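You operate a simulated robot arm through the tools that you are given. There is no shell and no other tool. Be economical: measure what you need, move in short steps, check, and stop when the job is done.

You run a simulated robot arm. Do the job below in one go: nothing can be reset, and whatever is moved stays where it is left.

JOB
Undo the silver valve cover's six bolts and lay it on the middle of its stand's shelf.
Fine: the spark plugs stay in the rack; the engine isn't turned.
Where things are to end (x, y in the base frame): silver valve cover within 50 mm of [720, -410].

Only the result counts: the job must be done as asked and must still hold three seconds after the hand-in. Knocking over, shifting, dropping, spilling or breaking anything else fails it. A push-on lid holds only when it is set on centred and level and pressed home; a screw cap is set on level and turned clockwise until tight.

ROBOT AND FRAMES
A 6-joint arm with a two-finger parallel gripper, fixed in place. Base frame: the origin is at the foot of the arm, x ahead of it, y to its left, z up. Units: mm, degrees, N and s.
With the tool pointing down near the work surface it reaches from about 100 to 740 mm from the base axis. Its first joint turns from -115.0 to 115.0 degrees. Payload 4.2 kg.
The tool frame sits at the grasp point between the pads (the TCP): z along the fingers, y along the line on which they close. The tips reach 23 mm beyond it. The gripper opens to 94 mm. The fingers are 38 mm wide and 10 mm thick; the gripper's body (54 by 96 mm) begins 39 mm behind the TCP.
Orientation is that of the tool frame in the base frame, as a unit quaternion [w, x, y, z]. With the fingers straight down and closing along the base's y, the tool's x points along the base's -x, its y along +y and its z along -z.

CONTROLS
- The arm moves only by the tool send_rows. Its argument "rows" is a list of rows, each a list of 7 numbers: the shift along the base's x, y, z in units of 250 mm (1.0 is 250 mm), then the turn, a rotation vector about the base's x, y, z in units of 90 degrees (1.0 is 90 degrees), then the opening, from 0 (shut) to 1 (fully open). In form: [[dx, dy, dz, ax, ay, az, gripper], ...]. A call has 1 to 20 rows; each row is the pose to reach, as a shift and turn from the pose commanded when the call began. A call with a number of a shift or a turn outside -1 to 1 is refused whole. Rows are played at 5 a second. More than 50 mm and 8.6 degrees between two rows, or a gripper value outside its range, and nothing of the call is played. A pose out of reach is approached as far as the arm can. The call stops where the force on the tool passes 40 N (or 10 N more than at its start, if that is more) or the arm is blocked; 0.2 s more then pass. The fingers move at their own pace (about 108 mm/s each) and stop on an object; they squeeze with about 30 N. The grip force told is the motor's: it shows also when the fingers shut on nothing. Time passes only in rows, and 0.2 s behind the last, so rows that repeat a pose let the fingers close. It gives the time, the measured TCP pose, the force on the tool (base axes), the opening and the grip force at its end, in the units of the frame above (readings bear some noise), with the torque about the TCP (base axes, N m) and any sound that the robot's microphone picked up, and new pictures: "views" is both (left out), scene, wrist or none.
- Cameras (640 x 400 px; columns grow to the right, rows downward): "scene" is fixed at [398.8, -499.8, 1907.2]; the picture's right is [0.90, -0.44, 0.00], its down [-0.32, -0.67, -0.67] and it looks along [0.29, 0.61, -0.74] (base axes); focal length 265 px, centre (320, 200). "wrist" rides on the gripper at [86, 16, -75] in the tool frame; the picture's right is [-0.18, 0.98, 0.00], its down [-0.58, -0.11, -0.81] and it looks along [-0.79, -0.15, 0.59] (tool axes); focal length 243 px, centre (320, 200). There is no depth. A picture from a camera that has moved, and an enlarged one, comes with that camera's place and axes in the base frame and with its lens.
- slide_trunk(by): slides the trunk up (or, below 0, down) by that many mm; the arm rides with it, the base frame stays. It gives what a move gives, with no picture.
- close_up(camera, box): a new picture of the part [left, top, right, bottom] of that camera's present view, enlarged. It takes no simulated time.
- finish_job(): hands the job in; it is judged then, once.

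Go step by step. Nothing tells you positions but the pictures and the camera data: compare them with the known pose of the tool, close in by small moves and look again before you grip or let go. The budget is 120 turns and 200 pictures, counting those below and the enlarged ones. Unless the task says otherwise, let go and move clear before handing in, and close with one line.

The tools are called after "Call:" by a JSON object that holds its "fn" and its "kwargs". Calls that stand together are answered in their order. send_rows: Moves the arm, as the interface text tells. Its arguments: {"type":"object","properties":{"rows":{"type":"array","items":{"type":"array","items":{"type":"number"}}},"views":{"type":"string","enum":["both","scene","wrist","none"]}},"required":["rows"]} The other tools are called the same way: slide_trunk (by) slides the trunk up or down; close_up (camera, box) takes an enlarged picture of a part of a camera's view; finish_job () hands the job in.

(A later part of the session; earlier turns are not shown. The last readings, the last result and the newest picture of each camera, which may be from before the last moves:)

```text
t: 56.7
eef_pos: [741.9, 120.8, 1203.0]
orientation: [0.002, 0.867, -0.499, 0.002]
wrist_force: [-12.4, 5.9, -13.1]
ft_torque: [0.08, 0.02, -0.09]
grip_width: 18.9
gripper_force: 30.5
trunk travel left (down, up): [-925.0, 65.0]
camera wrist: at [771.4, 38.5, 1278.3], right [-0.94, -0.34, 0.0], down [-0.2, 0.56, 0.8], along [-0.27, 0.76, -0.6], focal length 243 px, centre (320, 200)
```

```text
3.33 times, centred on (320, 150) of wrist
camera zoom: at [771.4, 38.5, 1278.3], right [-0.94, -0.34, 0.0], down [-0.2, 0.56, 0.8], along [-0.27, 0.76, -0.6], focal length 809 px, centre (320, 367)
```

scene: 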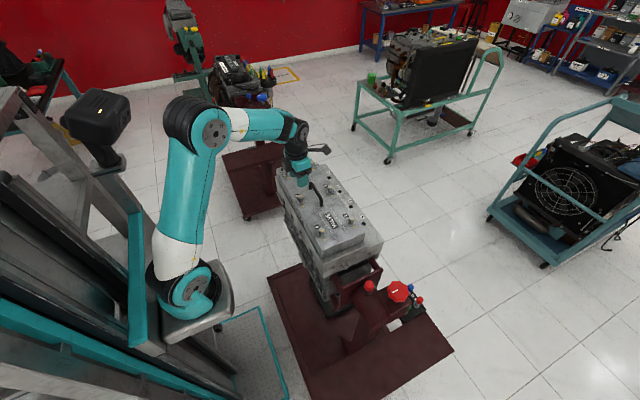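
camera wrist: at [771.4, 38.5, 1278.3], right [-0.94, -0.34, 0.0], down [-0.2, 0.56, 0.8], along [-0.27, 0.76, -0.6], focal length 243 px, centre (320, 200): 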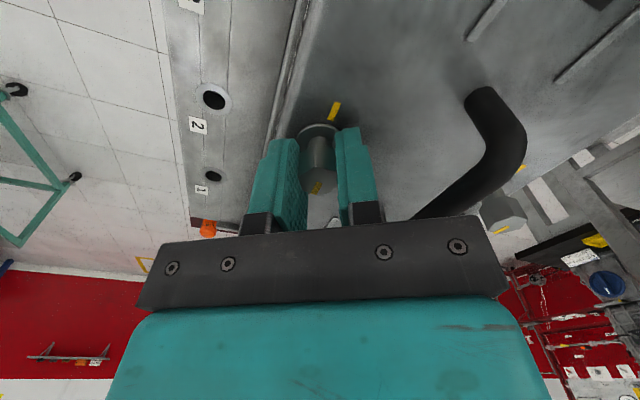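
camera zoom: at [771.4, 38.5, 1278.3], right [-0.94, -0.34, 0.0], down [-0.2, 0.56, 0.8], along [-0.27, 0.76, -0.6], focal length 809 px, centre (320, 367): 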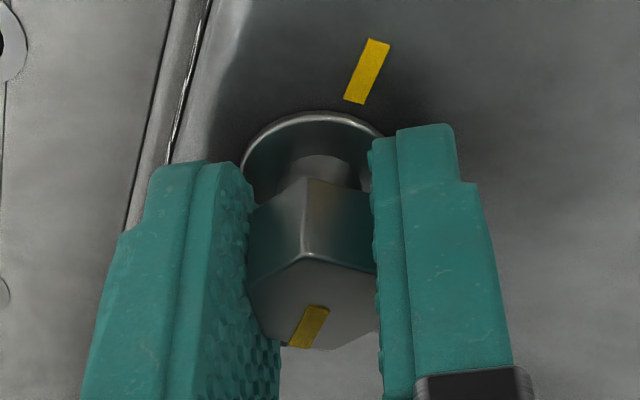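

Bolt 2 is undone. Next is bolt 3 near (741, 288), which is the farthest reach.

Call:
{"fn": "send_rows", "kwargs": {"rows": [[0, 0, 0, 0, 0, 0.06, 0], [0, 0, 0, 0, 0, 0.06, 0.5], [0, 0, 0, 0, 0, 0.06, 0.5], [0, 0, 0.16, 0, 0, 0.04, 0.5], [0, 0, 0.3, 0, 0, -0.05, 0.5], [0, 0, 0.4, 0, 0, -0.14, 0.5], [-0.002, 0.1, 0.4, 0, 0, -0.23, 0.5], [-0.002, 0.2, 0.4, 0, 0, -0.32, 0.5], [-0.002, 0.3, 0.4, 0, 0, -0.41, 0.5], [-0.002, 0.4, 0.4, 0, 0, -0.5, 0.5], [-0.002, 0.5, 0.4, 0, 0, -0.59, 0.5], [-0.002, 0.6, 0.4, 0, 0, -0.68, 0.5], [-0.002, 0.668, 0.4, 0, 0, -0.77, 0.5], [-0.002, 0.668, 0.4, 0, 0, -0.86, 0.5], [-0.002, 0.668, 0.4, 0, 0, -0.95, 0.5], [-0.002, 0.668, 0.4, 0, 0, -1, 0.5]], "views": "none"}}

Call:
{"fn": "send_rows", "kwargs": {"rows": [[0, 0, 0, 0, 0, -0.09, 0.5], [0, 0, 0, 0, 0, -0.18, 0.5], [0, 0, 0, 0, 0, -0.27, 0.5], [0, 0, 0, 0, 0, -0.36, 0.5], [0, 0, 0, 0, 0, -0.45, 0.5], [0, 0, 0, 0, 0, -0.54, 0.5], [0, 0, 0, 0, 0, -0.63, 0.5], [0, 0, 0, 0, 0, -0.72, 0.5], [0, 0, 0, 0, 0, -0.81, 0.5], [0, 0, 0, 0, 0, -0.9, 0.5], [0, 0, 0, 0, 0, -0.98, 0.5], [0, 0, 0, 0, 0, -1, 0.5], [0, 0, 0, 0, 0, -1, 0.5]], "views": "wrist"}}

Call:
{"fn": "close_up", "kwargs": {"camera": "wrist", "box": [240, 0, 400, 100]}}

```text
t: 60.1
eef_pos: [742.8, 288.2, 1304.3]
orientation: [-0.002, -0.259, 0.966, -0.001]
wrist_force: [0.6, -0.6, -0.7]
ft_torque: [0.01, -0.01, -0.01]
grip_width: 46.9
gripper_force: 0.0
trunk travel left (down, up): [-925.0, 65.0]
```

```text
t: 62.9
eef_pos: [741.6, 288.1, 1304.5]
orientation: [-0.002, 0.5, 0.866, 0.003]
wrist_force: [-0.1, -0.7, 0.3]
ft_torque: [0.0, 0.01, 0.03]
grip_width: 47.1
gripper_force: 0.1
trunk travel left (down, up): [-925.0, 65.0]
camera wrist: at [712.1, 370.5, 1379.0], right [0.94, 0.33, 0.0], down [0.2, -0.56, 0.8], along [0.27, -0.76, -0.59], focal length 243 px, centre (320, 200)
```

wrist: 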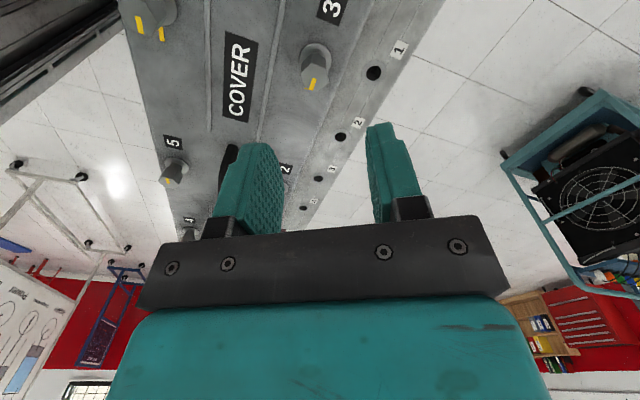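

```text
4.00 times, centred on (320, 50) of wrist
camera zoom: at [712.1, 370.5, 1379.0], right [0.94, 0.33, 0.0], down [0.2, -0.56, 0.8], along [0.27, -0.76, -0.59], focal length 970 px, centre (320, 800)
```

zoom: 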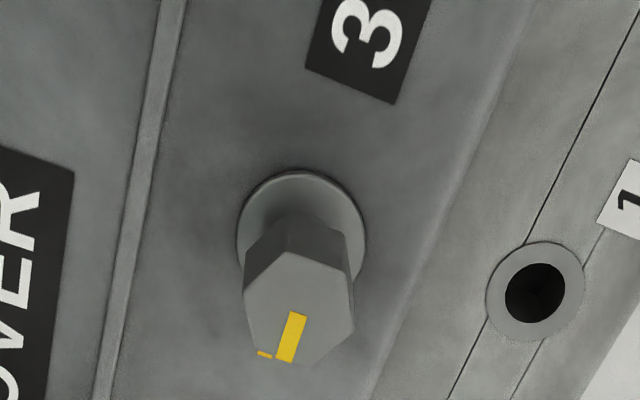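

Bolt 3 is about 3 mm nearer in x. I'll correct for that, go down, grip and turn.

Call:
{"fn": "send_rows", "kwargs": {"rows": [[-0.013, -0.004, -0.18, 0, 0, 0, 0.5], [-0.013, -0.004, -0.36, 0, 0, 0, 0.5], [-0.013, -0.004, -0.416, 0, 0, 0, 0.5], [-0.013, -0.004, -0.416, 0, 0, 0, 0], [-0.013, -0.004, -0.416, 0, 0, 0, 0], [-0.013, -0.004, -0.416, 0, 0, 0, 0], [-0.013, -0.004, -0.414, 0, 0, 0.09, 0], [-0.013, -0.004, -0.414, 0, 0, 0.18, 0], [-0.013, -0.004, -0.414, 0, 0, 0.27, 0], [-0.013, -0.004, -0.414, 0, 0, 0.36, 0], [-0.013, -0.004, -0.413, 0, 0, 0.45, 0], [-0.013, -0.004, -0.413, 0, 0, 0.54, 0], [-0.013, -0.004, -0.413, 0, 0, 0.63, 0], [-0.013, -0.004, -0.412, 0, 0, 0.72, 0], [-0.013, -0.004, -0.412, 0, 0, 0.81, 0], [-0.013, -0.004, -0.41, 0, 0, 0.9, 0], [-0.013, -0.004, -0.41, 0, 0, 0.98, 0], [-0.013, -0.004, -0.41, 0, 0, 1, 0]], "views": "none"}}

Call:
{"fn": "send_rows", "kwargs": {"rows": [[0, 0, 0, 0, 0, 0.09, 0], [0, 0, 0.001, 0, 0, 0.18, 0], [0, 0, 0.001, 0, 0, 0.27, 0], [0, 0, 0.002, 0, 0, 0.36, 0], [0, 0, 0.002, 0, 0, 0.45, 0], [0, 0, 0.003, 0, 0, 0.54, 0], [0, 0, 0.003, 0, 0, 0.63, 0], [0, 0, 0.004, 0, 0, 0.72, 0], [0, 0, 0.004, 0, 0, 0.81, 0], [0, 0, 0.005, 0, 0, 0.9, 0], [0, 0, 0.006, 0, 0, 0.98, 0], [0, 0, 0.006, 0, 0, 1, 0]], "views": "wrist"}}

Call:
{"fn": "close_up", "kwargs": {"camera": "wrist", "box": [256, 90, 384, 210]}}

```text
t: 66.7
eef_pos: [738.7, 285.1, 1200.5]
orientation: [-0.002, -0.26, 0.966, -0.001]
wrist_force: [-10.3, -17.0, -9.3]
ft_torque: [-0.05, 0.07, -0.02]
grip_width: 18.9
gripper_force: 29.8
trunk travel left (down, up): [-925.0, 65.0]
```

```text
t: 69.3
eef_pos: [739.1, 286.0, 1200.6]
orientation: [0.002, 0.866, -0.499, 0.001]
wrist_force: [-14.1, -20.2, -13.0]
ft_torque: [0.05, 0.08, -0.03]
grip_width: 18.6
gripper_force: 30.0
trunk travel left (down, up): [-925.0, 65.0]
camera wrist: at [767.4, 203.3, 1276.5], right [-0.94, -0.33, 0.0], down [-0.2, 0.56, 0.8], along [-0.27, 0.76, -0.59], focal length 243 px, centre (320, 200)
```

wrist: 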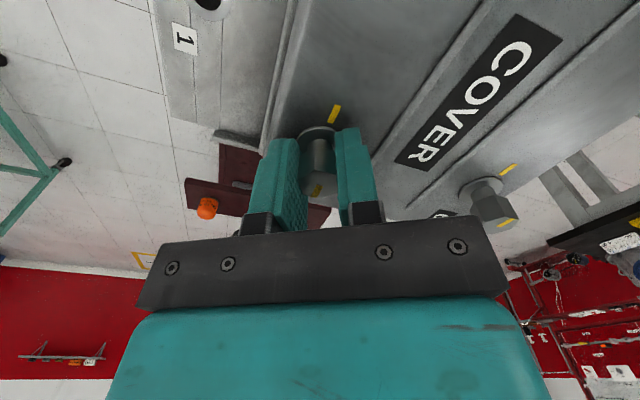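

```text
3.33 times, centred on (320, 150) of wrist
camera zoom: at [767.4, 203.3, 1276.5], right [-0.94, -0.33, 0.0], down [-0.2, 0.56, 0.8], along [-0.27, 0.76, -0.59], focal length 809 px, centre (320, 367)
```

zoom: 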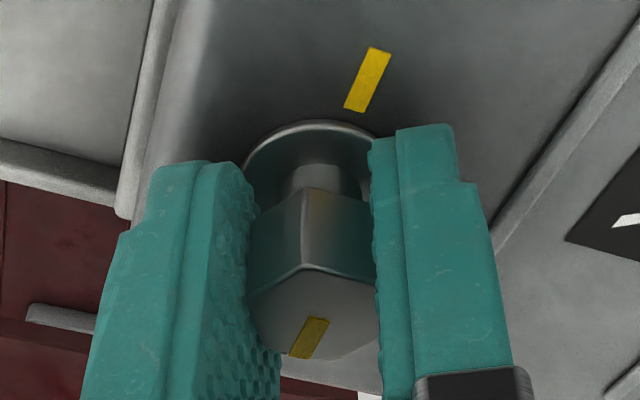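

Bolt 3 is undone. The last one is bolt 6 near (625, 286).

Call:
{"fn": "send_rows", "kwargs": {"rows": [[0, 0, 0, 0, 0, 0.06, 0], [0, 0, 0, 0, 0, 0.06, 0.5], [0, 0, 0, 0, 0, 0.06, 0.5], [0, 0, 0.16, 0, 0, 0.04, 0.5], [0, 0, 0.3, 0, 0, -0.05, 0.5], [0, 0, 0.4, 0, 0, -0.14, 0.5], [-0.1, 0, 0.4, 0, 0, -0.23, 0.5], [-0.2, 0, 0.4, 0, 0, -0.32, 0.5], [-0.3, 0, 0.4, 0, 0, -0.41, 0.5], [-0.4, 0, 0.4, 0, 0, -0.5, 0.5], [-0.456, 0, 0.4, 0, 0, -0.59, 0.5], [-0.456, 0, 0.4, 0, 0, -0.68, 0.5], [-0.456, 0, 0.4, 0, 0, -0.77, 0.5], [-0.456, 0, 0.4, 0, 0, -0.86, 0.5], [-0.456, 0, 0.4, 0, 0, -0.95, 0.5], [-0.456, 0, 0.4, 0, 0, -1, 0.5]], "views": "none"}}

Call:
{"fn": "send_rows", "kwargs": {"rows": [[0, 0, 0, 0, 0, -0.09, 0.5], [0, 0, 0, 0, 0, -0.18, 0.5], [0, 0, 0, 0, 0, -0.27, 0.5], [0, 0, 0, 0, 0, -0.36, 0.5], [0, 0, 0, 0, 0, -0.45, 0.5], [0, 0, 0, 0, 0, -0.54, 0.5], [0, 0, 0, 0, 0, -0.63, 0.5], [0, 0, 0, 0, 0, -0.72, 0.5], [0, 0, 0, 0, 0, -0.81, 0.5], [0, 0, 0, 0, 0, -0.9, 0.5], [0, 0, 0, 0, 0, -0.98, 0.5], [0, 0, 0, 0, 0, -1, 0.5], [0, 0, 0, 0, 0, -1, 0.5]], "views": "wrist"}}

Call:
{"fn": "close_up", "kwargs": {"camera": "wrist", "box": [240, 0, 400, 100]}}

```text
t: 72.7
eef_pos: [641.7, 303.8, 1311.3]
orientation: [-0.003, -0.259, 0.966, 0.0]
wrist_force: [-0.2, 0.0, 0.0]
ft_torque: [-0.01, -0.01, 0.02]
grip_width: 47.1
gripper_force: 0.1
out of reach, approached as far as the arm can: row 10, 11, 12, 13, 14, 15, 16
trunk travel left (down, up): [-925.0, 65.0]
```

```text
t: 75.5
eef_pos: [642.2, 303.1, 1312.1]
orientation: [-0.002, 0.499, 0.867, 0.0]
wrist_force: [0.0, -0.5, -0.2]
ft_torque: [-0.02, 0.02, 0.0]
grip_width: 47.1
gripper_force: 0.1
trunk travel left (down, up): [-925.0, 65.0]
camera wrist: at [612.7, 386.7, 1387.1], right [0.94, 0.33, 0.0], down [0.2, -0.56, 0.8], along [0.27, -0.76, -0.59], focal length 243 px, centre (320, 200)
```

wrist: 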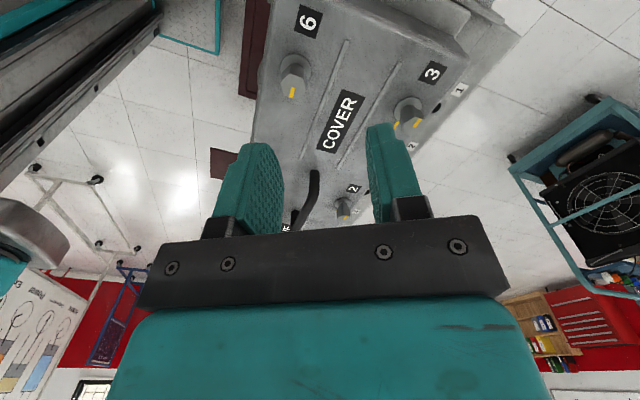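

```text
4.00 times, centred on (320, 50) of wrist
camera zoom: at [612.7, 386.7, 1387.1], right [0.94, 0.33, 0.0], down [0.2, -0.56, 0.8], along [0.27, -0.76, -0.59], focal length 970 px, centre (320, 800)
```

zoom: 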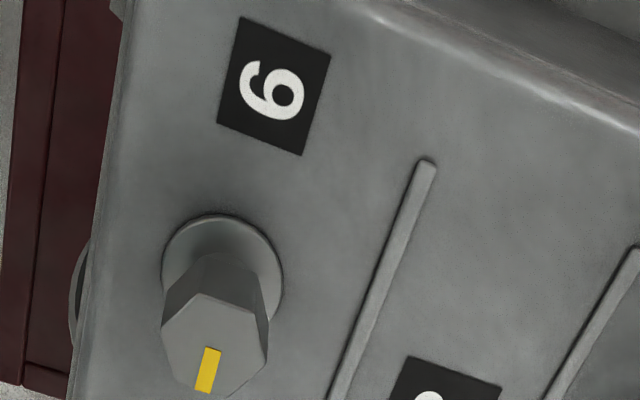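

The arm stopped short at (642, 303), while bolt 6 is at about (627, 285). I'll try the remaining small shift from here.

Call:
{"fn": "send_rows", "kwargs": {"rows": [[-0.02, -0.024, 0, 0, 0, 0, 0.5], [-0.04, -0.048, 0, 0, 0, 0, 0.5], [-0.06, -0.072, 0, 0, 0, 0, 0.5], [-0.06, -0.072, 0, 0, 0, 0, 0.5]], "views": "scene"}}

```text
t: 76.5
eef_pos: [641.2, 299.8, 1321.0]
orientation: [-0.002, 0.5, 0.866, 0.001]
wrist_force: [0.1, 0.0, 0.5]
ft_torque: [0.01, 0.0, 0.0]
grip_width: 47.0
gripper_force: 0.0
out of reach, approached as far as the arm can: row 1, 2, 3, 4
trunk travel left (down, up): [-925.0, 65.0]
```

scene: 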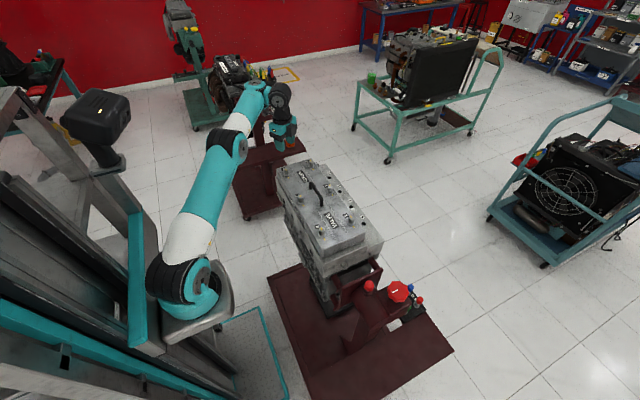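

The arm seems to have changed its bend. I'll look closer at it.

Call:
{"fn": "close_up", "kwargs": {"camera": "scene", "box": [130, 70, 338, 330]}}

```text
1.54 times, centred on (234, 200) of scene
camera zoom: at [398.8, -499.8, 1907.2], right [0.9, -0.44, 0.0], down [-0.32, -0.67, -0.67], along [0.29, 0.61, -0.74], focal length 408 px, centre (452, 200)
```

zoom: 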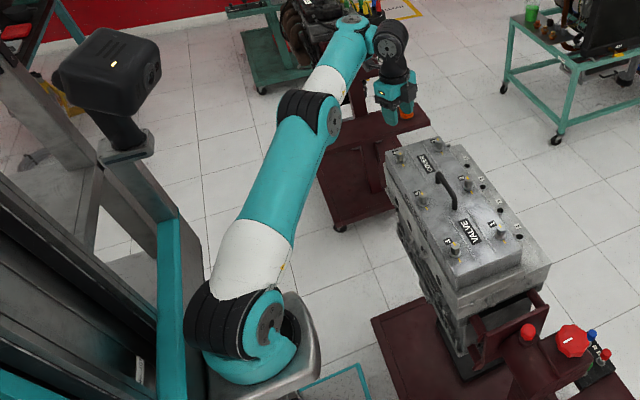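

The elbow looks low, as if on another branch. I'll raise the tool clear and watch how the arm behaves.

Call:
{"fn": "send_rows", "kwargs": {"rows": [[0, -0.05, 0.15, 0, 0, 0.09, 0.5], [0, -0.1, 0.3, 0, 0, 0.18, 0.5], [0, -0.15, 0.45, 0, 0, 0.27, 0.5], [0, -0.2, 0.6, 0, 0, 0.36, 0.5], [0, -0.25, 0.7, 0, 0, 0.45, 0.5], [0, -0.3, 0.8, 0, 0, 0.54, 0.5], [0, -0.4, 0.8, 0, 0, 0.63, 0.5], [0, -0.5, 0.8, 0, 0, 0.667, 0.5]], "views": "scene"}}

Call:
{"fn": "close_up", "kwargs": {"camera": "scene", "box": [130, 70, 338, 330]}}

```text
t: 78.3
eef_pos: [639.4, 174.9, 1517.7]
orientation: [-0.003, -0.001, 1.0, 0.0]
wrist_force: [0.0, 0.2, 0.0]
ft_torque: [-0.05, -0.01, -0.03]
grip_width: 47.0
gripper_force: 0.0
trunk travel left (down, up): [-925.0, 65.0]
```

scene: 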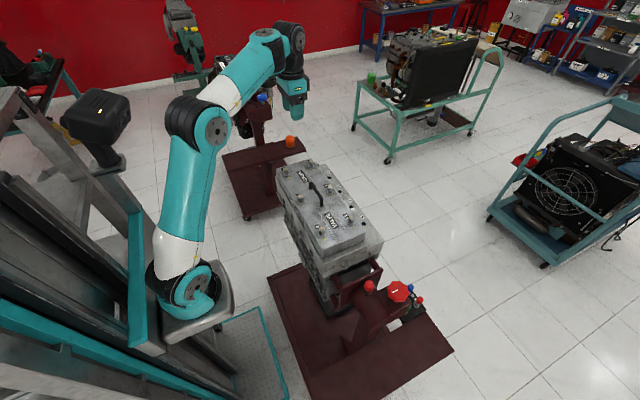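

```text
1.54 times, centred on (234, 200) of scene
camera zoom: at [398.8, -499.8, 1907.2], right [0.9, -0.44, 0.0], down [-0.32, -0.67, -0.67], along [0.29, 0.61, -0.74], focal length 408 px, centre (452, 200)
```

zoom: 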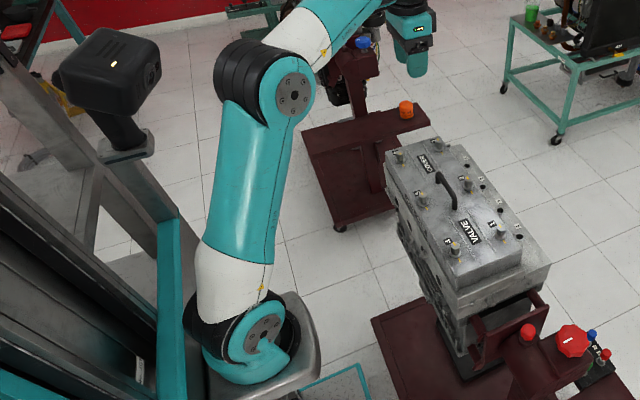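

The arm is back in its normal elbow-up form. I'll approach bolt 6 from here at yaw 0, staying high first.

Call:
{"fn": "send_rows", "kwargs": {"rows": [[0, 0.1, 0, 0, 0, 0, 0.5], [-0.02, 0.2, 0, 0, 0, 0, 0.5], [-0.04, 0.3, 0, 0, 0, 0, 0.5], [-0.048, 0.4, 0, 0, 0, 0, 0.5], [-0.048, 0.44, -0.1, 0, 0, 0, 0.5], [-0.048, 0.44, -0.25, 0, 0, 0, 0.5], [-0.048, 0.44, -0.4, 0, 0, 0, 0.5], [-0.048, 0.44, -0.55, 0, 0, 0, 0.5], [-0.048, 0.44, -0.7, 0, 0, 0, 0.5], [-0.048, 0.44, -0.85, 0, 0, 0, 0.5], [-0.048, 0.44, -0.85, 0, 0, 0, 0.5]], "views": "both"}}

```text
t: 80.7
eef_pos: [643.5, 298.6, 1316.7]
orientation: [-0.003, -0.001, 1.0, -0.001]
wrist_force: [0.4, 0.2, 0.4]
ft_torque: [0.01, -0.02, -0.02]
grip_width: 47.1
gripper_force: 0.0
out of reach, approached as far as the arm can: row 9, 10, 11
trunk travel left (down, up): [-925.0, 65.0]
camera wrist: at [557.3, 314.7, 1391.2], right [0.18, 0.98, 0.0], down [0.59, -0.11, 0.8], along [0.79, -0.15, -0.6], focal length 243 px, centre (320, 200)
```

scene: 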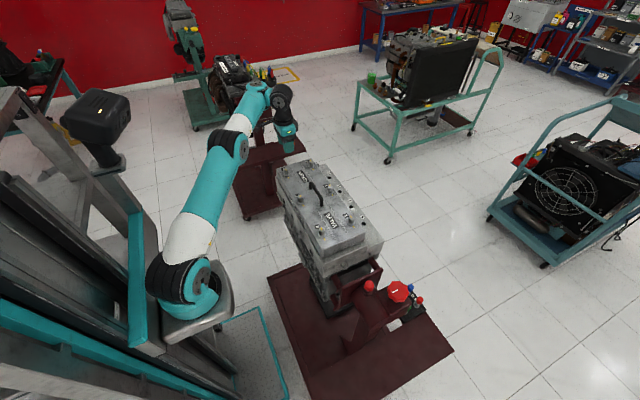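
wrist: 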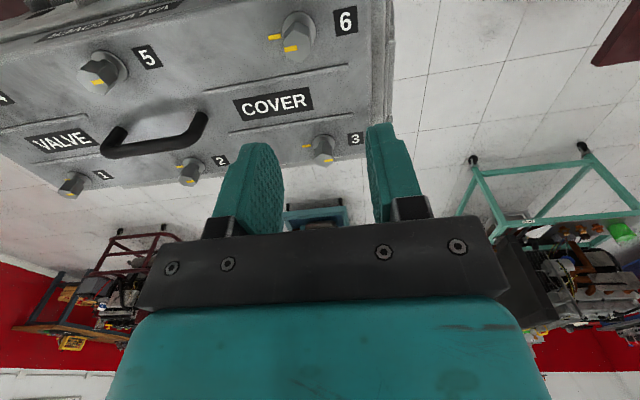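

Near bolt 6 the arm's geometry is awkward at this height. I'll go up to where the posture is good, then use the trunk to lower it.

Call:
{"fn": "send_rows", "kwargs": {"rows": [[0, 0, 0.2, 0, 0, 0, 0.5], [-0.02, -0.02, 0.4, 0, 0, 0, 0.5], [-0.04, -0.03, 0.6, 0, 0, 0, 0.5], [-0.066, -0.054, 0.8, 0, 0, 0, 0.5], [-0.066, -0.054, 0.8, 0, 0, 0, 0.5]], "views": "none"}}

Call:
{"fn": "slide_trunk", "kwargs": {"by": -200}}

Call:
{"fn": "close_up", "kwargs": {"camera": "wrist", "box": [240, 0, 400, 100]}}

Call:
{"fn": "close_up", "kwargs": {"camera": "scene", "box": [130, 70, 400, 330]}}

```text
refused: row 2 steps farther than a row can; nothing moved
```

```text
t: 82.0
eef_pos: [644.3, 299.9, 1198.3]
orientation: [0.004, -0.001, 1.0, 0.008]
wrist_force: [-8.0, -5.5, 14.1]
ft_torque: [-0.59, 0.47, -0.14]
grip_width: 49.7
gripper_force: 2.2
trunk travel left (down, up): [-798.0, 192.0]
stopped: the force on the tool passed its limit at 63 N (the readings are from after the stop); the commanded pose is now the measured one
```

```text
4.00 times, centred on (320, 50) of wrist
camera zoom: at [555.7, 314.6, 1272.7], right [0.18, 0.98, 0.02], down [0.58, -0.12, 0.81], along [0.8, -0.14, -0.59], focal length 970 px, centre (320, 800)
```

zoom: 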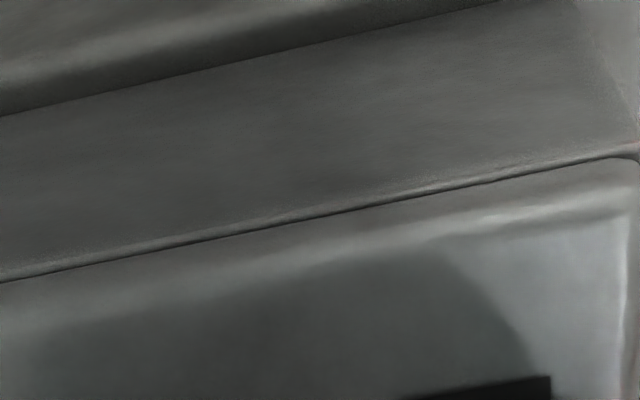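

```text
1.54 times, centred on (265, 200) of scene
camera zoom: at [398.8, -499.8, 1907.2], right [0.9, -0.44, 0.0], down [-0.32, -0.67, -0.67], along [0.29, 0.61, -0.74], focal length 408 px, centre (405, 200)
```

zoom: 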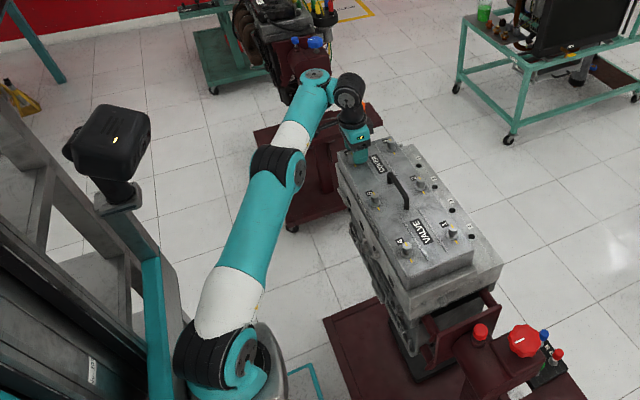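

The first row was refused and the trunk then brought the tool down beside bolt 6 with a push. I'll raise it straight up and check for any harm.

Call:
{"fn": "send_rows", "kwargs": {"rows": [[0, 0, 0.1, 0, 0, 0, 0.53], [0, 0, 0.28, 0, 0, 0, 0.53], [0, 0, 0.46, 0, 0, 0, 0.5], [0, 0, 0.6, 0, 0, 0, 0.5], [0, 0, 0.6, 0, 0, 0, 0.5]], "views": "both"}}

Call:
{"fn": "close_up", "kwargs": {"camera": "wrist", "box": [60, 0, 420, 210]}}

Call:
{"fn": "close_up", "kwargs": {"camera": "scene", "box": [250, 140, 410, 240]}}

```text
t: 83.2
eef_pos: [641.9, 299.2, 1344.4]
orientation: [0.002, -0.001, 1.0, 0.006]
wrist_force: [0.4, 0.0, -0.4]
ft_torque: [-0.01, 0.0, 0.0]
grip_width: 47.1
gripper_force: 0.1
trunk travel left (down, up): [-798.0, 192.0]
camera wrist: at [555.9, 315.3, 1419.6], right [0.18, 0.98, 0.01], down [0.58, -0.12, 0.81], along [0.8, -0.14, -0.59], focal length 243 px, centre (320, 200)
```

scene: 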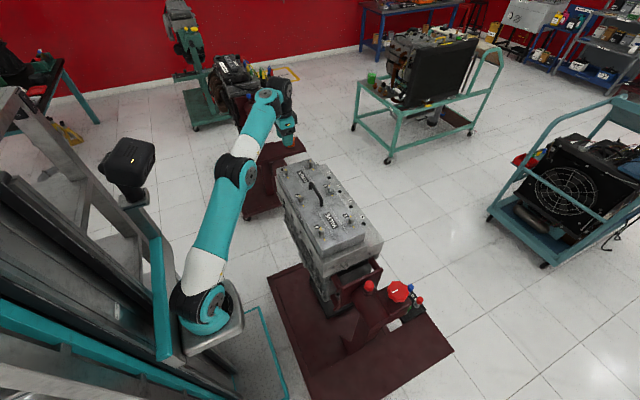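
wrist: 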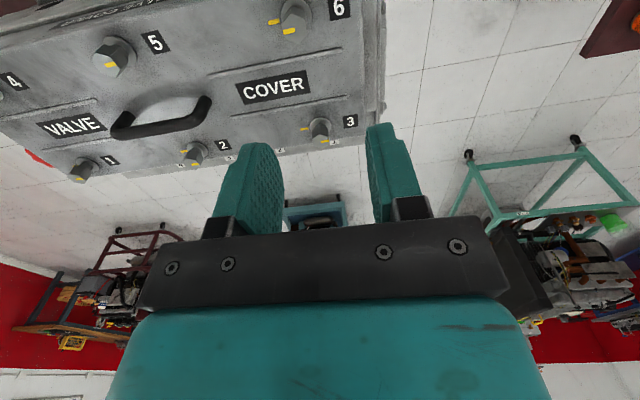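

```text
1.78 times, centred on (240, 105) of wrist
camera zoom: at [555.9, 315.3, 1419.6], right [0.18, 0.98, 0.01], down [0.58, -0.12, 0.81], along [0.8, -0.14, -0.59], focal length 431 px, centre (462, 369)
```

zoom: 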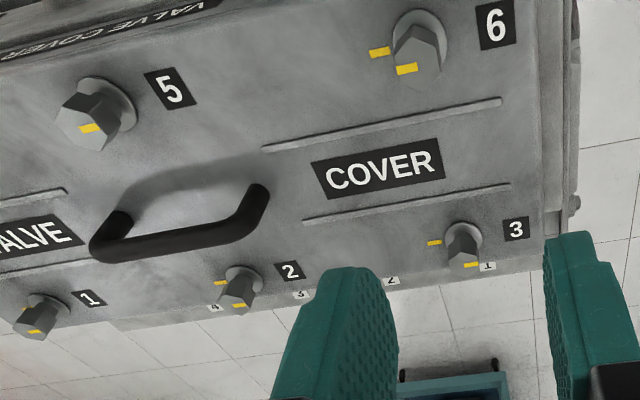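

```text
4.00 times, centred on (330, 190) of scene
camera zoom: at [398.8, -499.8, 1907.2], right [0.9, -0.44, 0.0], down [-0.32, -0.67, -0.67], along [0.29, 0.61, -0.74], focal length 1060 px, centre (280, 240)
```

zoom: 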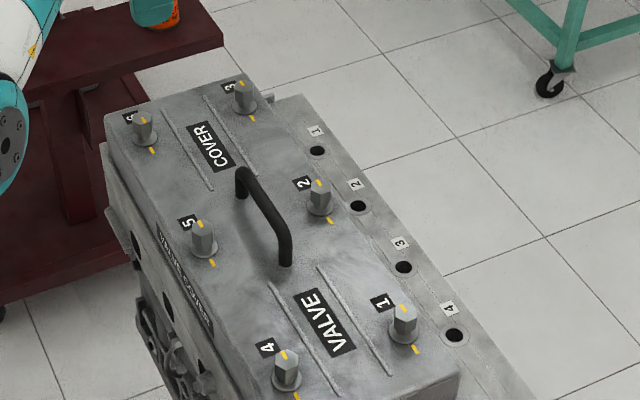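

Nothing has shifted: bolts 1–5 still show their turned marks and only bolt 6 is left. I'll go up over bolt 6 first and lower the trunk in a separate call.

Call:
{"fn": "send_rows", "kwargs": {"rows": [[0, 0, 0.15, -0.0077, 0.0026, 0, 0.5], [-0.02, -0.02, 0.32, -0.0077, 0.0026, 0, 0.5], [-0.04, -0.04, 0.48, -0.0077, 0.0026, 0, 0.5], [-0.06, -0.056, 0.62, -0.0077, 0.0026, 0, 0.5], [-0.06, -0.056, 0.62, -0.0077, 0.0026, 0, 0.5]], "views": "none"}}

```text
t: 84.4
eef_pos: [599.5, 254.4, 1443.6]
orientation: [0.001, -0.001, 1.0, 0.001]
wrist_force: [0.5, 1.1, 0.2]
ft_torque: [0.01, 0.0, -0.03]
grip_width: 47.0
gripper_force: 0.0
out of reach, approached as far as the arm can: row 1, 2, 3, 4, 5
trunk travel left (down, up): [-798.0, 192.0]
```

Call:
{"fn": "close_up", "kwargs": {"camera": "scene", "box": [100, 50, 420, 350]}}

```text
1.33 times, centred on (260, 200) of scene
camera zoom: at [398.8, -499.8, 1907.2], right [0.9, -0.44, 0.0], down [-0.32, -0.67, -0.67], along [0.29, 0.61, -0.74], focal length 353 px, centre (400, 200)
```

zoom: 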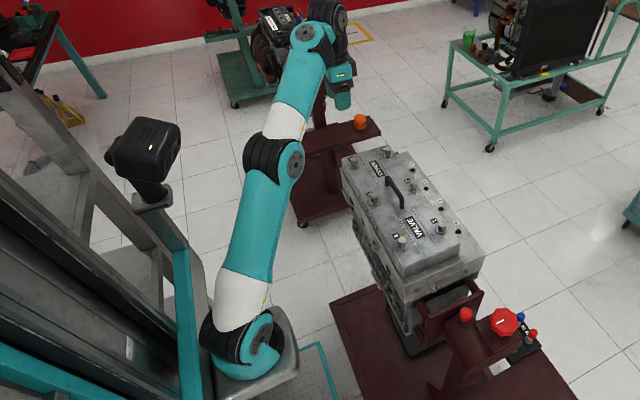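

The view foreshortens the arm, so I can't judge the bend from it. I'll return to a well-conditioned spot, then approach bolt 6 with the trunk 127 mm lower.

Call:
{"fn": "send_rows", "kwargs": {"rows": [[-0.05, -0.12, -0.05, 0, 0, 0, 0.5], [-0.1, -0.24, -0.1, 0, 0, 0, 0.5], [-0.15, -0.36, -0.15, 0, 0, 0, 0.5], [-0.2, -0.48, -0.2, 0, 0, 0, 0.5], [-0.2, -0.48, -0.2, 0, 0, 0, 0.5]], "views": "scene"}}

```text
t: 85.6
eef_pos: [546.6, 135.5, 1394.5]
orientation: [0.0, -0.001, 1.0, 0.0]
wrist_force: [0.2, 0.0, 0.3]
ft_torque: [-0.01, -0.01, 0.01]
grip_width: 47.0
gripper_force: 0.0
trunk travel left (down, up): [-798.0, 192.0]
```

scene: 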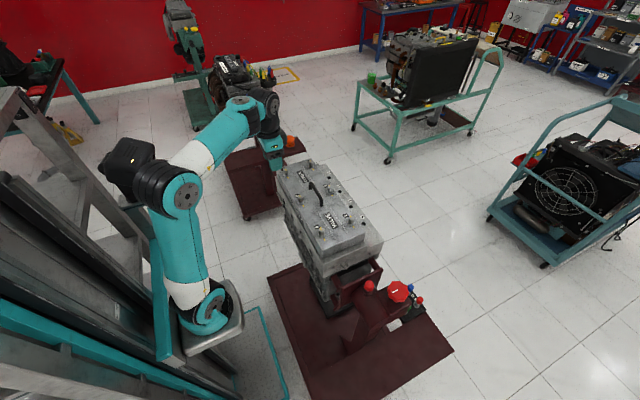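

The elbow sits right beside the black camera head, which rides with the trunk, so that limits this region. A lower trunk should keep the elbow clear. I'll raise the tool first.

Call:
{"fn": "send_rows", "kwargs": {"rows": [[0.04, 0, 0.15, 0, 0, 0, 0.5], [0.1, 0.02, 0.3, 0, 0, 0, 0.5], [0.16, 0.04, 0.45, 0, 0, 0, 0.5], [0.2, 0.06, 0.55, 0, 0, 0, 0.5], [0.2, 0.06, 0.55, 0, 0, 0, 0.5]], "views": "none"}}

```text
t: 86.8
eef_pos: [583.9, 144.7, 1502.3]
orientation: [0.002, 0.0, 1.0, 0.001]
wrist_force: [0.4, -0.9, -0.3]
ft_torque: [-0.03, 0.0, 0.0]
grip_width: 47.1
gripper_force: 0.3
out of reach, approached as far as the arm can: row 3, 4, 5
trunk travel left (down, up): [-798.0, 192.0]
```

That hit an upper reach limit. I'll use a total trunk drop of about 200 mm, which should suit both hovering and gripping at bolt 6.

Call:
{"fn": "slide_trunk", "kwargs": {"by": -75}}

Call:
{"fn": "send_rows", "kwargs": {"rows": [[0.04, 0.12, -0.1, 0, 0, 0, 0.5], [0.08, 0.24, -0.2, 0, 0, 0, 0.5], [0.12, 0.36, -0.3, 0, 0, 0, 0.5], [0.16, 0.48, -0.4, 0, 0, 0, 0.5], [0.172, 0.564, -0.5, 0, 0, 0, 0.5], [0.172, 0.564, -0.5, 0, 0, 0, 0.5]], "views": "both"}}

Call:
{"fn": "close_up", "kwargs": {"camera": "wrist", "box": [240, 0, 400, 100]}}

```text
t: 88.0
eef_pos: [583.6, 143.8, 1427.9]
orientation: [0.0, -0.001, 1.0, 0.001]
wrist_force: [-1.1, 0.1, -0.3]
ft_torque: [-0.01, -0.03, 0.0]
grip_width: 47.0
gripper_force: 0.1
trunk travel left (down, up): [-723.0, 267.0]
```

```text
t: 89.3
eef_pos: [625.7, 285.9, 1302.4]
orientation: [0.001, -0.001, 1.0, 0.001]
wrist_force: [-0.2, 0.1, 0.5]
ft_torque: [0.04, 0.01, 0.01]
grip_width: 47.3
gripper_force: 0.1
trunk travel left (down, up): [-723.0, 267.0]
camera wrist: at [537.1, 303.3, 1376.9], right [0.18, 0.98, 0.0], down [0.58, -0.11, 0.81], along [0.79, -0.15, -0.59], focal length 243 px, centre (320, 200)
```

scene: 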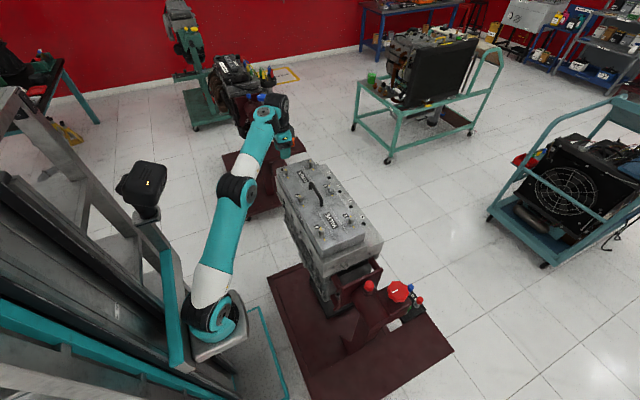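
wrist: 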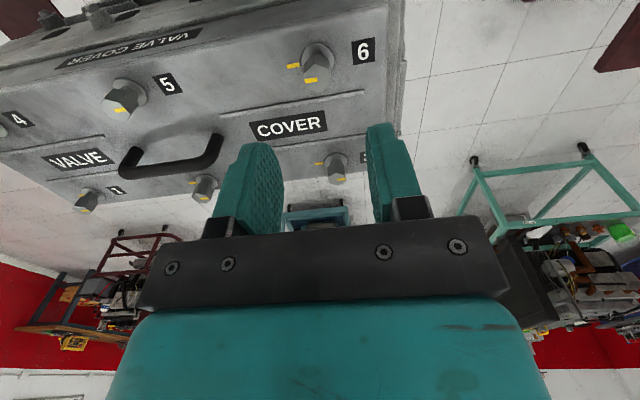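

```text
4.00 times, centred on (320, 50) of wrist
camera zoom: at [537.1, 303.3, 1376.9], right [0.18, 0.98, 0.0], down [0.58, -0.11, 0.81], along [0.79, -0.15, -0.59], focal length 970 px, centre (320, 800)
```

zoom: 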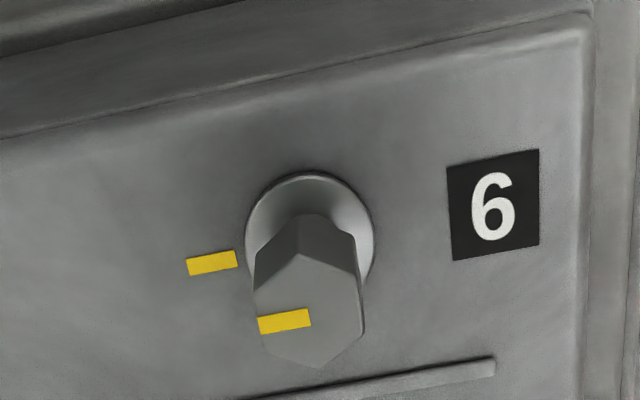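

It's reached, and bolt 6 is centred. I'll rotate to yaw −60°, go down and grip.

Call:
{"fn": "send_rows", "kwargs": {"rows": [[0, -0.003, -0.02, 0, 0, -0.095, 0.5], [0, -0.003, -0.06, 0, 0, -0.19, 0.5], [0, -0.003, -0.1, 0, 0, -0.285, 0.5], [0, -0.003, -0.14, 0, 0, -0.38, 0.5], [0, -0.003, -0.18, 0, 0, -0.475, 0.5], [0, -0.003, -0.22, 0, 0, -0.57, 0.5], [0, -0.003, -0.3, 0, 0, -0.66, 0.5], [0, -0.003, -0.408, 0, 0, -0.667, 0.5], [0, -0.003, -0.408, 0, 0, -0.667, 0.5], [0, -0.003, -0.408, 0, 0, -0.667, 0], [0, -0.003, -0.408, 0, 0, -0.667, 0], [0, -0.003, -0.408, 0, 0, -0.667, 0]], "views": "wrist"}}

```text
t: 92.0
eef_pos: [625.2, 285.1, 1200.3]
orientation: [0.0, 0.499, 0.867, -0.001]
wrist_force: [-2.7, -5.7, -0.1]
ft_torque: [0.12, 0.1, 0.01]
grip_width: 18.8
gripper_force: 29.6
trunk travel left (down, up): [-723.0, 267.0]
camera wrist: at [595.9, 368.4, 1275.0], right [0.94, 0.33, 0.0], down [0.2, -0.56, 0.81], along [0.27, -0.76, -0.59], focal length 243 px, centre (320, 200)
```

wrist: 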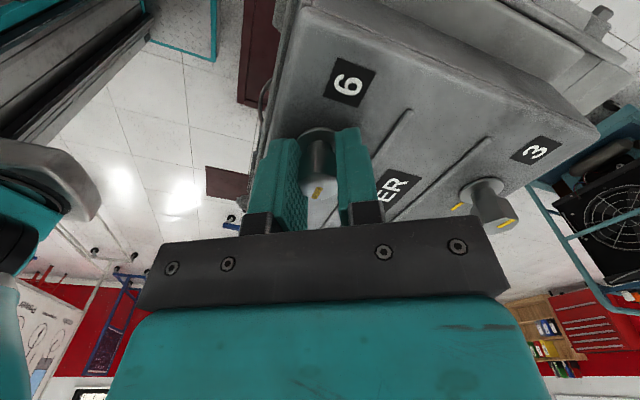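

It's gripped cleanly, so I'll turn it 180° counter-clockwise.

Call:
{"fn": "send_rows", "kwargs": {"rows": [[0, 0, 0, 0, 0, 0.09, 0], [0, 0, 0, 0, 0, 0.18, 0], [0, 0, 0.001, 0, 0, 0.27, 0], [0, 0, 0.001, 0, 0, 0.36, 0], [0, 0, 0.002, 0, 0, 0.45, 0], [0, 0, 0.002, 0, 0, 0.54, 0], [0, 0, 0.003, 0, 0, 0.63, 0], [0, 0, 0.003, 0, 0, 0.72, 0], [0, 0, 0.004, 0, 0, 0.81, 0], [0, 0, 0.005, 0, 0, 0.9, 0], [0, 0, 0.006, 0, 0, 0.98, 0], [0, 0, 0.006, 0, 0, 1, 0]], "views": "none"}}

Call:
{"fn": "send_rows", "kwargs": {"rows": [[0, 0, 0, 0, 0, 0.09, 0], [0, 0, 0.001, 0, 0, 0.18, 0], [0, 0, 0.001, 0, 0, 0.27, 0], [0, 0, 0.002, 0, 0, 0.36, 0], [0, 0, 0.002, 0, 0, 0.45, 0], [0, 0, 0.003, 0, 0, 0.54, 0], [0, 0, 0.003, 0, 0, 0.63, 0], [0, 0, 0.004, 0, 0, 0.72, 0], [0, 0, 0.004, 0, 0, 0.81, 0], [0, 0, 0.005, 0, 0, 0.9, 0], [0, 0, 0.006, 0, 0, 0.98, 0], [0, 0, 0.006, 0, 0, 1, 0]], "views": "wrist"}}

Call:
{"fn": "close_up", "kwargs": {"camera": "wrist", "box": [256, 90, 384, 210]}}

```text
t: 94.5
eef_pos: [625.7, 285.3, 1200.2]
orientation: [-0.001, -0.261, 0.965, 0.001]
wrist_force: [-0.4, -7.1, -12.4]
ft_torque: [0.21, -0.39, -0.01]
grip_width: 18.6
gripper_force: 30.1
trunk travel left (down, up): [-723.0, 267.0]
```

```text
t: 97.2
eef_pos: [626.2, 286.3, 1204.2]
orientation: [0.001, 0.867, -0.498, -0.001]
wrist_force: [-0.5, 0.7, -2.4]
ft_torque: [-0.58, -0.22, 0.01]
grip_width: 18.9
gripper_force: 29.7
trunk travel left (down, up): [-723.0, 267.0]
camera wrist: at [654.6, 202.4, 1277.9], right [-0.94, -0.33, 0.0], down [-0.2, 0.56, 0.81], along [-0.27, 0.76, -0.59], focal length 243 px, centre (320, 200)
```

wrist: 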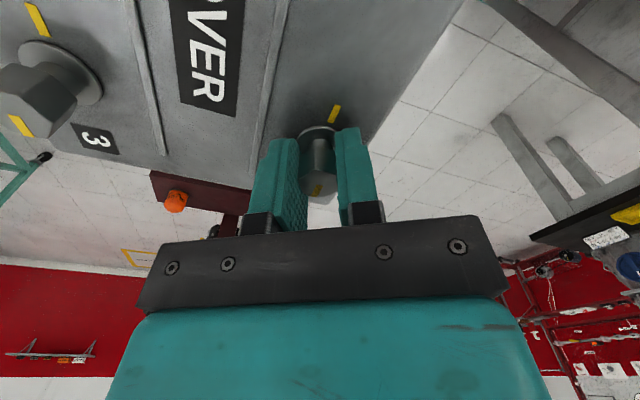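

```text
3.33 times, centred on (320, 150) of wrist
camera zoom: at [654.6, 202.4, 1277.9], right [-0.94, -0.33, 0.0], down [-0.2, 0.56, 0.81], along [-0.27, 0.76, -0.59], focal length 809 px, centre (320, 367)
```

zoom: 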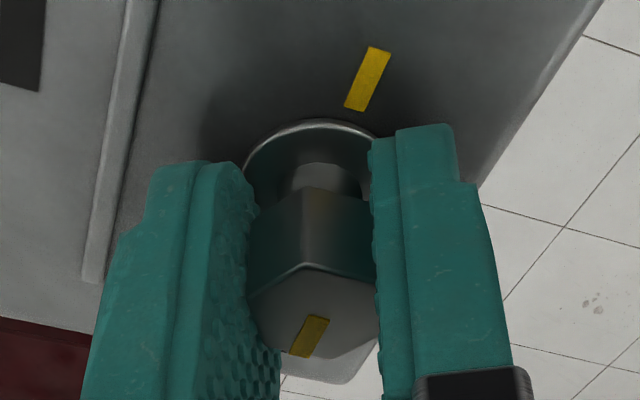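

Bolt 6 is undone, so all six are. Next I'll release and move above the handle (about 682, 119) with the tool turned to close along x.

Call:
{"fn": "send_rows", "kwargs": {"rows": [[0, 0, 0, 0, 0, 0.05, 0], [0, 0, 0, 0, 0, 0.05, 0.5], [0, 0, 0, 0, 0, 0.05, 0.5], [0, 0, 0.16, 0, 0, 0.02, 0.5], [0, 0, 0.32, 0, 0, -0.05, 0.5], [0.03, -0.12, 0.36, 0, 0, -0.13, 0.5], [0.08, -0.24, 0.36, 0, 0, -0.21, 0.5], [0.12, -0.36, 0.36, 0, 0, -0.29, 0.5], [0.16, -0.48, 0.36, 0, 0, -0.333, 0.5], [0.2, -0.6, 0.36, 0, 0, -0.333, 0.5], [0.224, -0.668, 0.36, 0, 0, -0.333, 0.5], [0.224, -0.668, 0.36, 0, 0, -0.333, 0.5]], "views": "wrist"}}

Call:
{"fn": "close_up", "kwargs": {"camera": "wrist", "box": [200, 0, 440, 150]}}

Call:
{"fn": "close_up", "kwargs": {"camera": "scene", "box": [320, 240, 448, 320]}}

```text
t: 99.8
eef_pos: [681.8, 119.2, 1292.1]
orientation: [0.0, 0.708, -0.707, -0.002]
wrist_force: [0.2, 0.1, -0.4]
ft_torque: [0.0, 0.0, 0.02]
grip_width: 47.1
gripper_force: 0.1
trunk travel left (down, up): [-723.0, 267.0]
camera wrist: at [664.7, 31.9, 1367.1], right [-0.98, 0.18, 0.0], down [0.11, 0.58, 0.81], along [0.15, 0.79, -0.59], focal length 243 px, centre (320, 200)
```

wrist: 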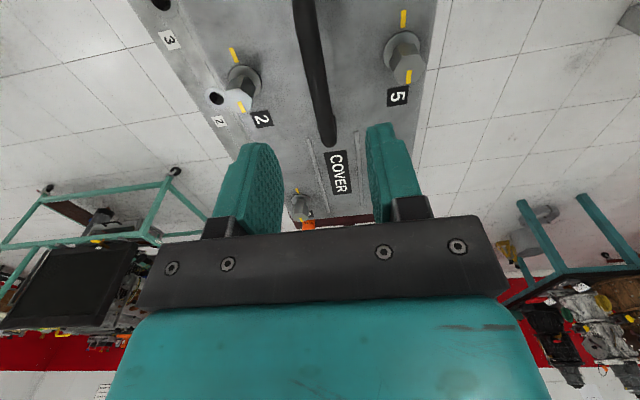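

```text
2.67 times, centred on (320, 75) of wrist
camera zoom: at [664.7, 31.9, 1367.1], right [-0.98, 0.18, 0.0], down [0.11, 0.58, 0.81], along [0.15, 0.79, -0.59], focal length 647 px, centre (320, 533)
```

zoom: 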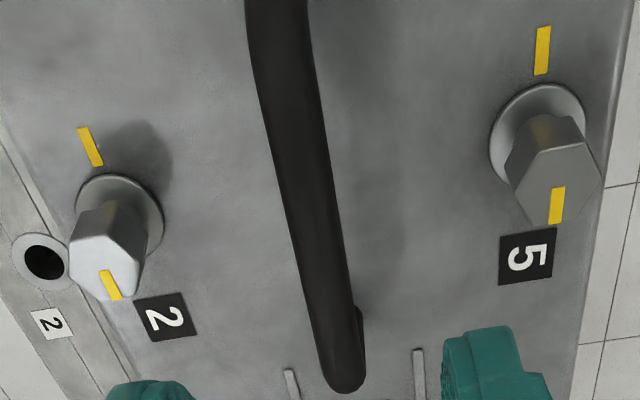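

```text
5.00 times, centred on (384, 280) of scene
camera zoom: at [398.8, -499.8, 1907.2], right [0.9, -0.44, 0.0], down [-0.32, -0.67, -0.67], along [0.29, 0.61, -0.74], focal length 1325 px, centre (0, -200)
```

zoom: 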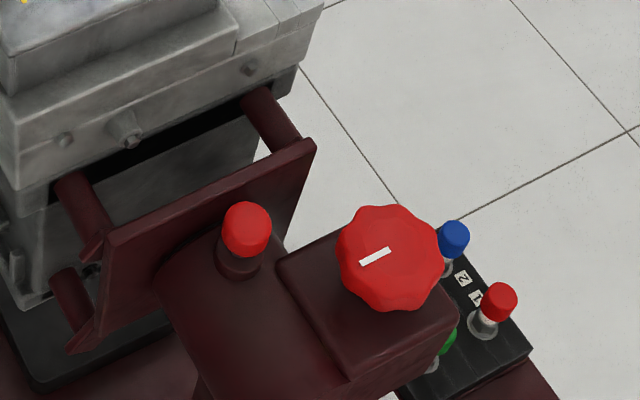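

The bar is within 2 mm of centre. I'll go down and grip the handle.

Call:
{"fn": "send_rows", "kwargs": {"rows": [[0.006, 0.004, -0.16, 0, 0, 0, 0.5], [0.006, 0.004, -0.3, 0, 0, 0, 0.5], [0.006, 0.004, -0.372, 0, 0, 0, 0.5], [0.006, 0.004, -0.376, 0, 0, 0, 0.5], [0.006, 0.004, -0.376, 0, 0, 0, 0], [0.006, 0.004, -0.376, 0, 0, 0, 0], [0.006, 0.004, -0.376, 0, 0, 0, 0]], "views": "wrist"}}

Call:
{"fn": "close_up", "kwargs": {"camera": "wrist", "box": [240, 80, 400, 230]}}

```text
t: 101.3
eef_pos: [682.7, 119.1, 1199.6]
orientation: [0.0, 0.708, -0.706, -0.001]
wrist_force: [-2.4, -0.3, -0.2]
ft_torque: [0.22, -0.05, -0.25]
grip_width: 12.5
gripper_force: 29.8
trunk travel left (down, up): [-723.0, 267.0]
camera wrist: at [666.0, 32.2, 1274.0], right [-0.98, 0.18, 0.0], down [0.11, 0.58, 0.81], along [0.15, 0.79, -0.59], focal length 243 px, centre (320, 200)
```

wrist: 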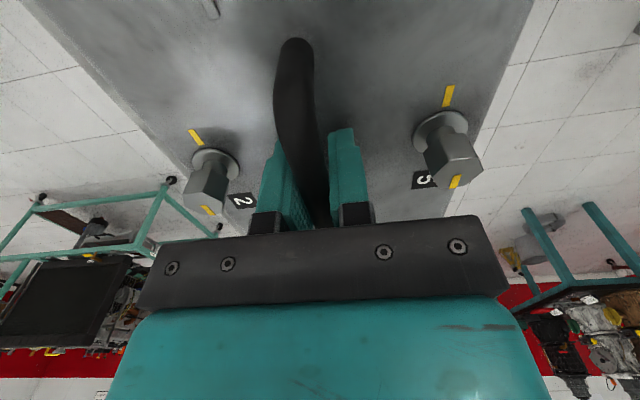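

```text
2.67 times, centred on (320, 155) of wrist
camera zoom: at [666.0, 32.2, 1274.0], right [-0.98, 0.18, 0.0], down [0.11, 0.58, 0.81], along [0.15, 0.79, -0.59], focal length 647 px, centre (320, 320)
```

zoom: 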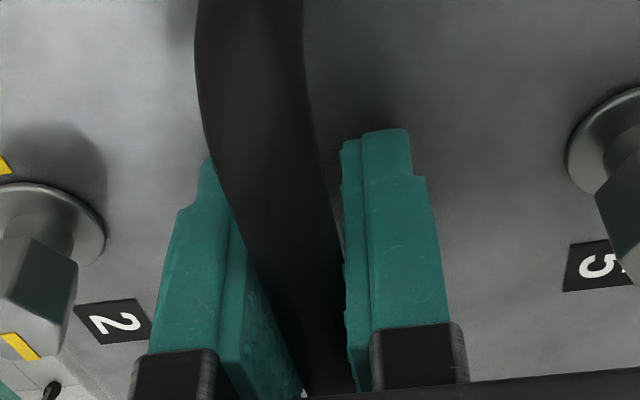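

The handle is gripped at 12.5 mm wide. I'll do a small test lift.

Call:
{"fn": "send_rows", "kwargs": {"rows": [[0, 0, 0.02, 0, 0, 0, 0], [0, 0, 0.04, 0, 0, 0, 0], [0, 0, 0.08, 0, 0, 0, 0], [0, 0, 0.12, 0, 0, 0, 0], [0, 0, 0.16, 0, 0, 0, 0], [0, 0, 0.16, 0, 0, 0, 0]], "views": "both"}}

Call:
{"fn": "close_up", "kwargs": {"camera": "scene", "box": [250, 120, 410, 280]}}

```text
t: 102.8
eef_pos: [683.1, 119.7, 1240.1]
orientation: [0.001, 0.708, -0.706, -0.002]
wrist_force: [-0.2, 0.9, -9.5]
ft_torque: [-0.01, -0.02, -0.01]
grip_width: 12.6
gripper_force: 29.8
trunk travel left (down, up): [-723.0, 267.0]
camera wrist: at [666.8, 33.3, 1314.8], right [-0.98, 0.18, 0.0], down [0.11, 0.58, 0.81], along [0.15, 0.79, -0.59], focal length 243 px, centre (320, 200)
```

scene: 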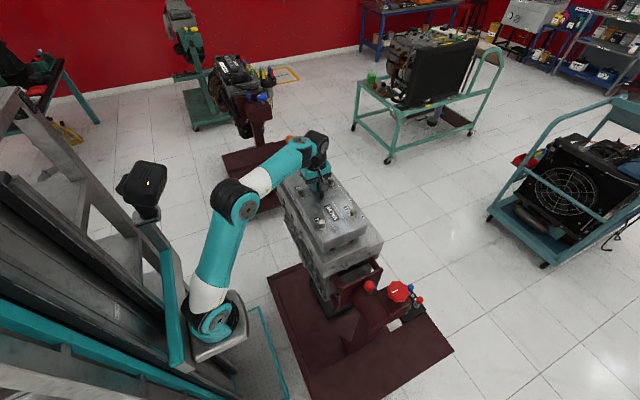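
wrist: 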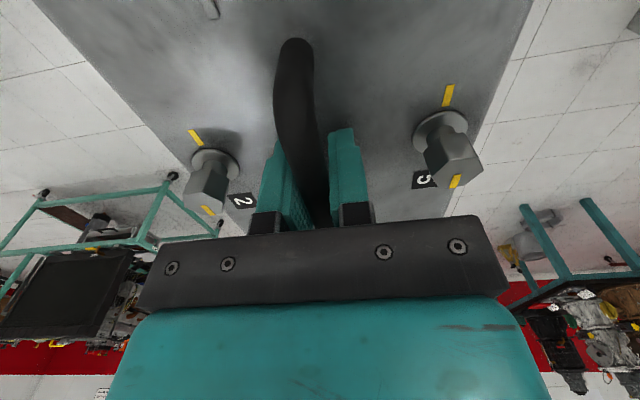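

```text
2.50 times, centred on (330, 200) of scene
camera zoom: at [398.8, -499.8, 1907.2], right [0.9, -0.44, 0.0], down [-0.32, -0.67, -0.67], along [0.29, 0.61, -0.74], focal length 662 px, centre (295, 200)
```

zoom: 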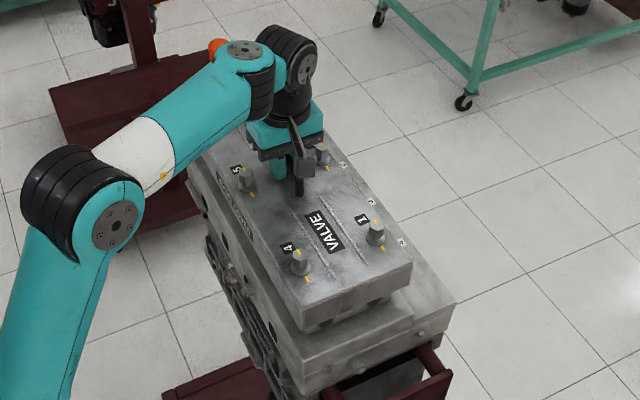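

The cover is free and weighs about 1 kg. I'll raise it further with the trunk.

Call:
{"fn": "slide_trunk", "kwargs": {"by": 140}}

```text
t: 104.4
eef_pos: [684.4, 119.8, 1379.8]
orientation: [0.0, 0.708, -0.707, 0.0]
wrist_force: [0.1, 0.8, -8.7]
ft_torque: [-0.02, 0.0, -0.02]
grip_width: 12.7
gripper_force: 29.9
trunk travel left (down, up): [-863.0, 127.0]
```

Call:
{"fn": "send_rows", "kwargs": {"rows": [[0, -0.08, -0.02, 0, 0, -0.085, 0], [0, -0.16, -0.05, 0, 0, -0.17, 0], [0, -0.24, -0.08, 0, 0, -0.255, 0], [0, -0.32, -0.1, 0, 0, -0.34, 0], [0, -0.4, -0.13, 0, 0, -0.425, 0], [0, -0.48, -0.16, 0, 0, -0.51, 0], [0, -0.56, -0.19, 0, 0, -0.595, 0], [0, -0.64, -0.22, 0, 0, -0.68, 0], [0, -0.72, -0.25, 0, 0, -0.765, 0], [0, -0.8, -0.28, 0, 0, -0.85, 0], [0, -0.88, -0.3, 0, 0, -0.93, 0], [0, -0.96, -0.32, 0, 0, -1, 0], [0, -0.96, -0.32, 0, 0, -1, 0]], "views": "both"}}

```text
t: 107.2
eef_pos: [683.7, -120.7, 1299.4]
orientation: [0.0, -0.001, 1.0, 0.0]
wrist_force: [-1.3, 0.4, -9.0]
ft_torque: [0.0, 0.03, -0.02]
grip_width: 12.8
gripper_force: 30.1
trunk travel left (down, up): [-863.0, 127.0]
camera wrist: at [596.0, -104.3, 1374.4], right [0.18, 0.98, 0.0], down [0.58, -0.11, 0.81], along [0.79, -0.15, -0.59], focal length 243 px, centre (320, 200)
```

scene: 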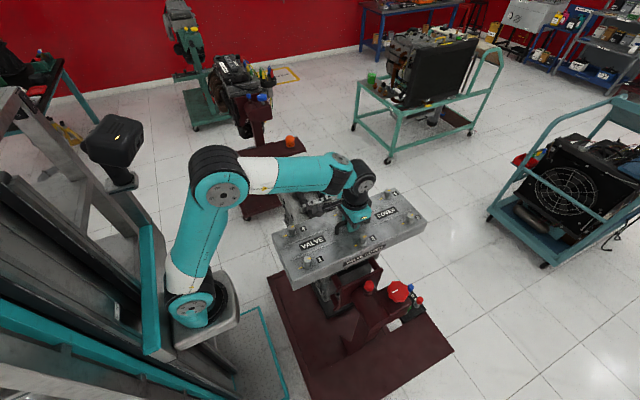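
wrist: 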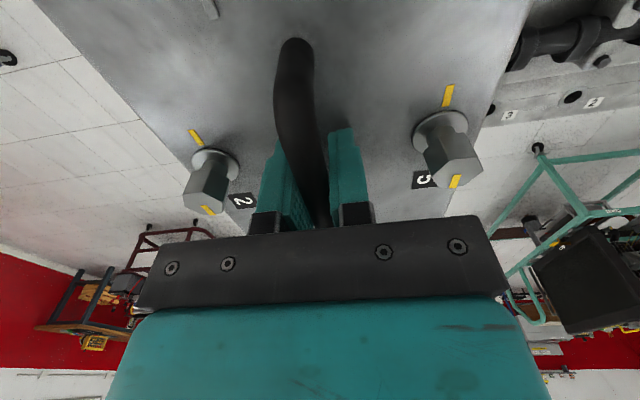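

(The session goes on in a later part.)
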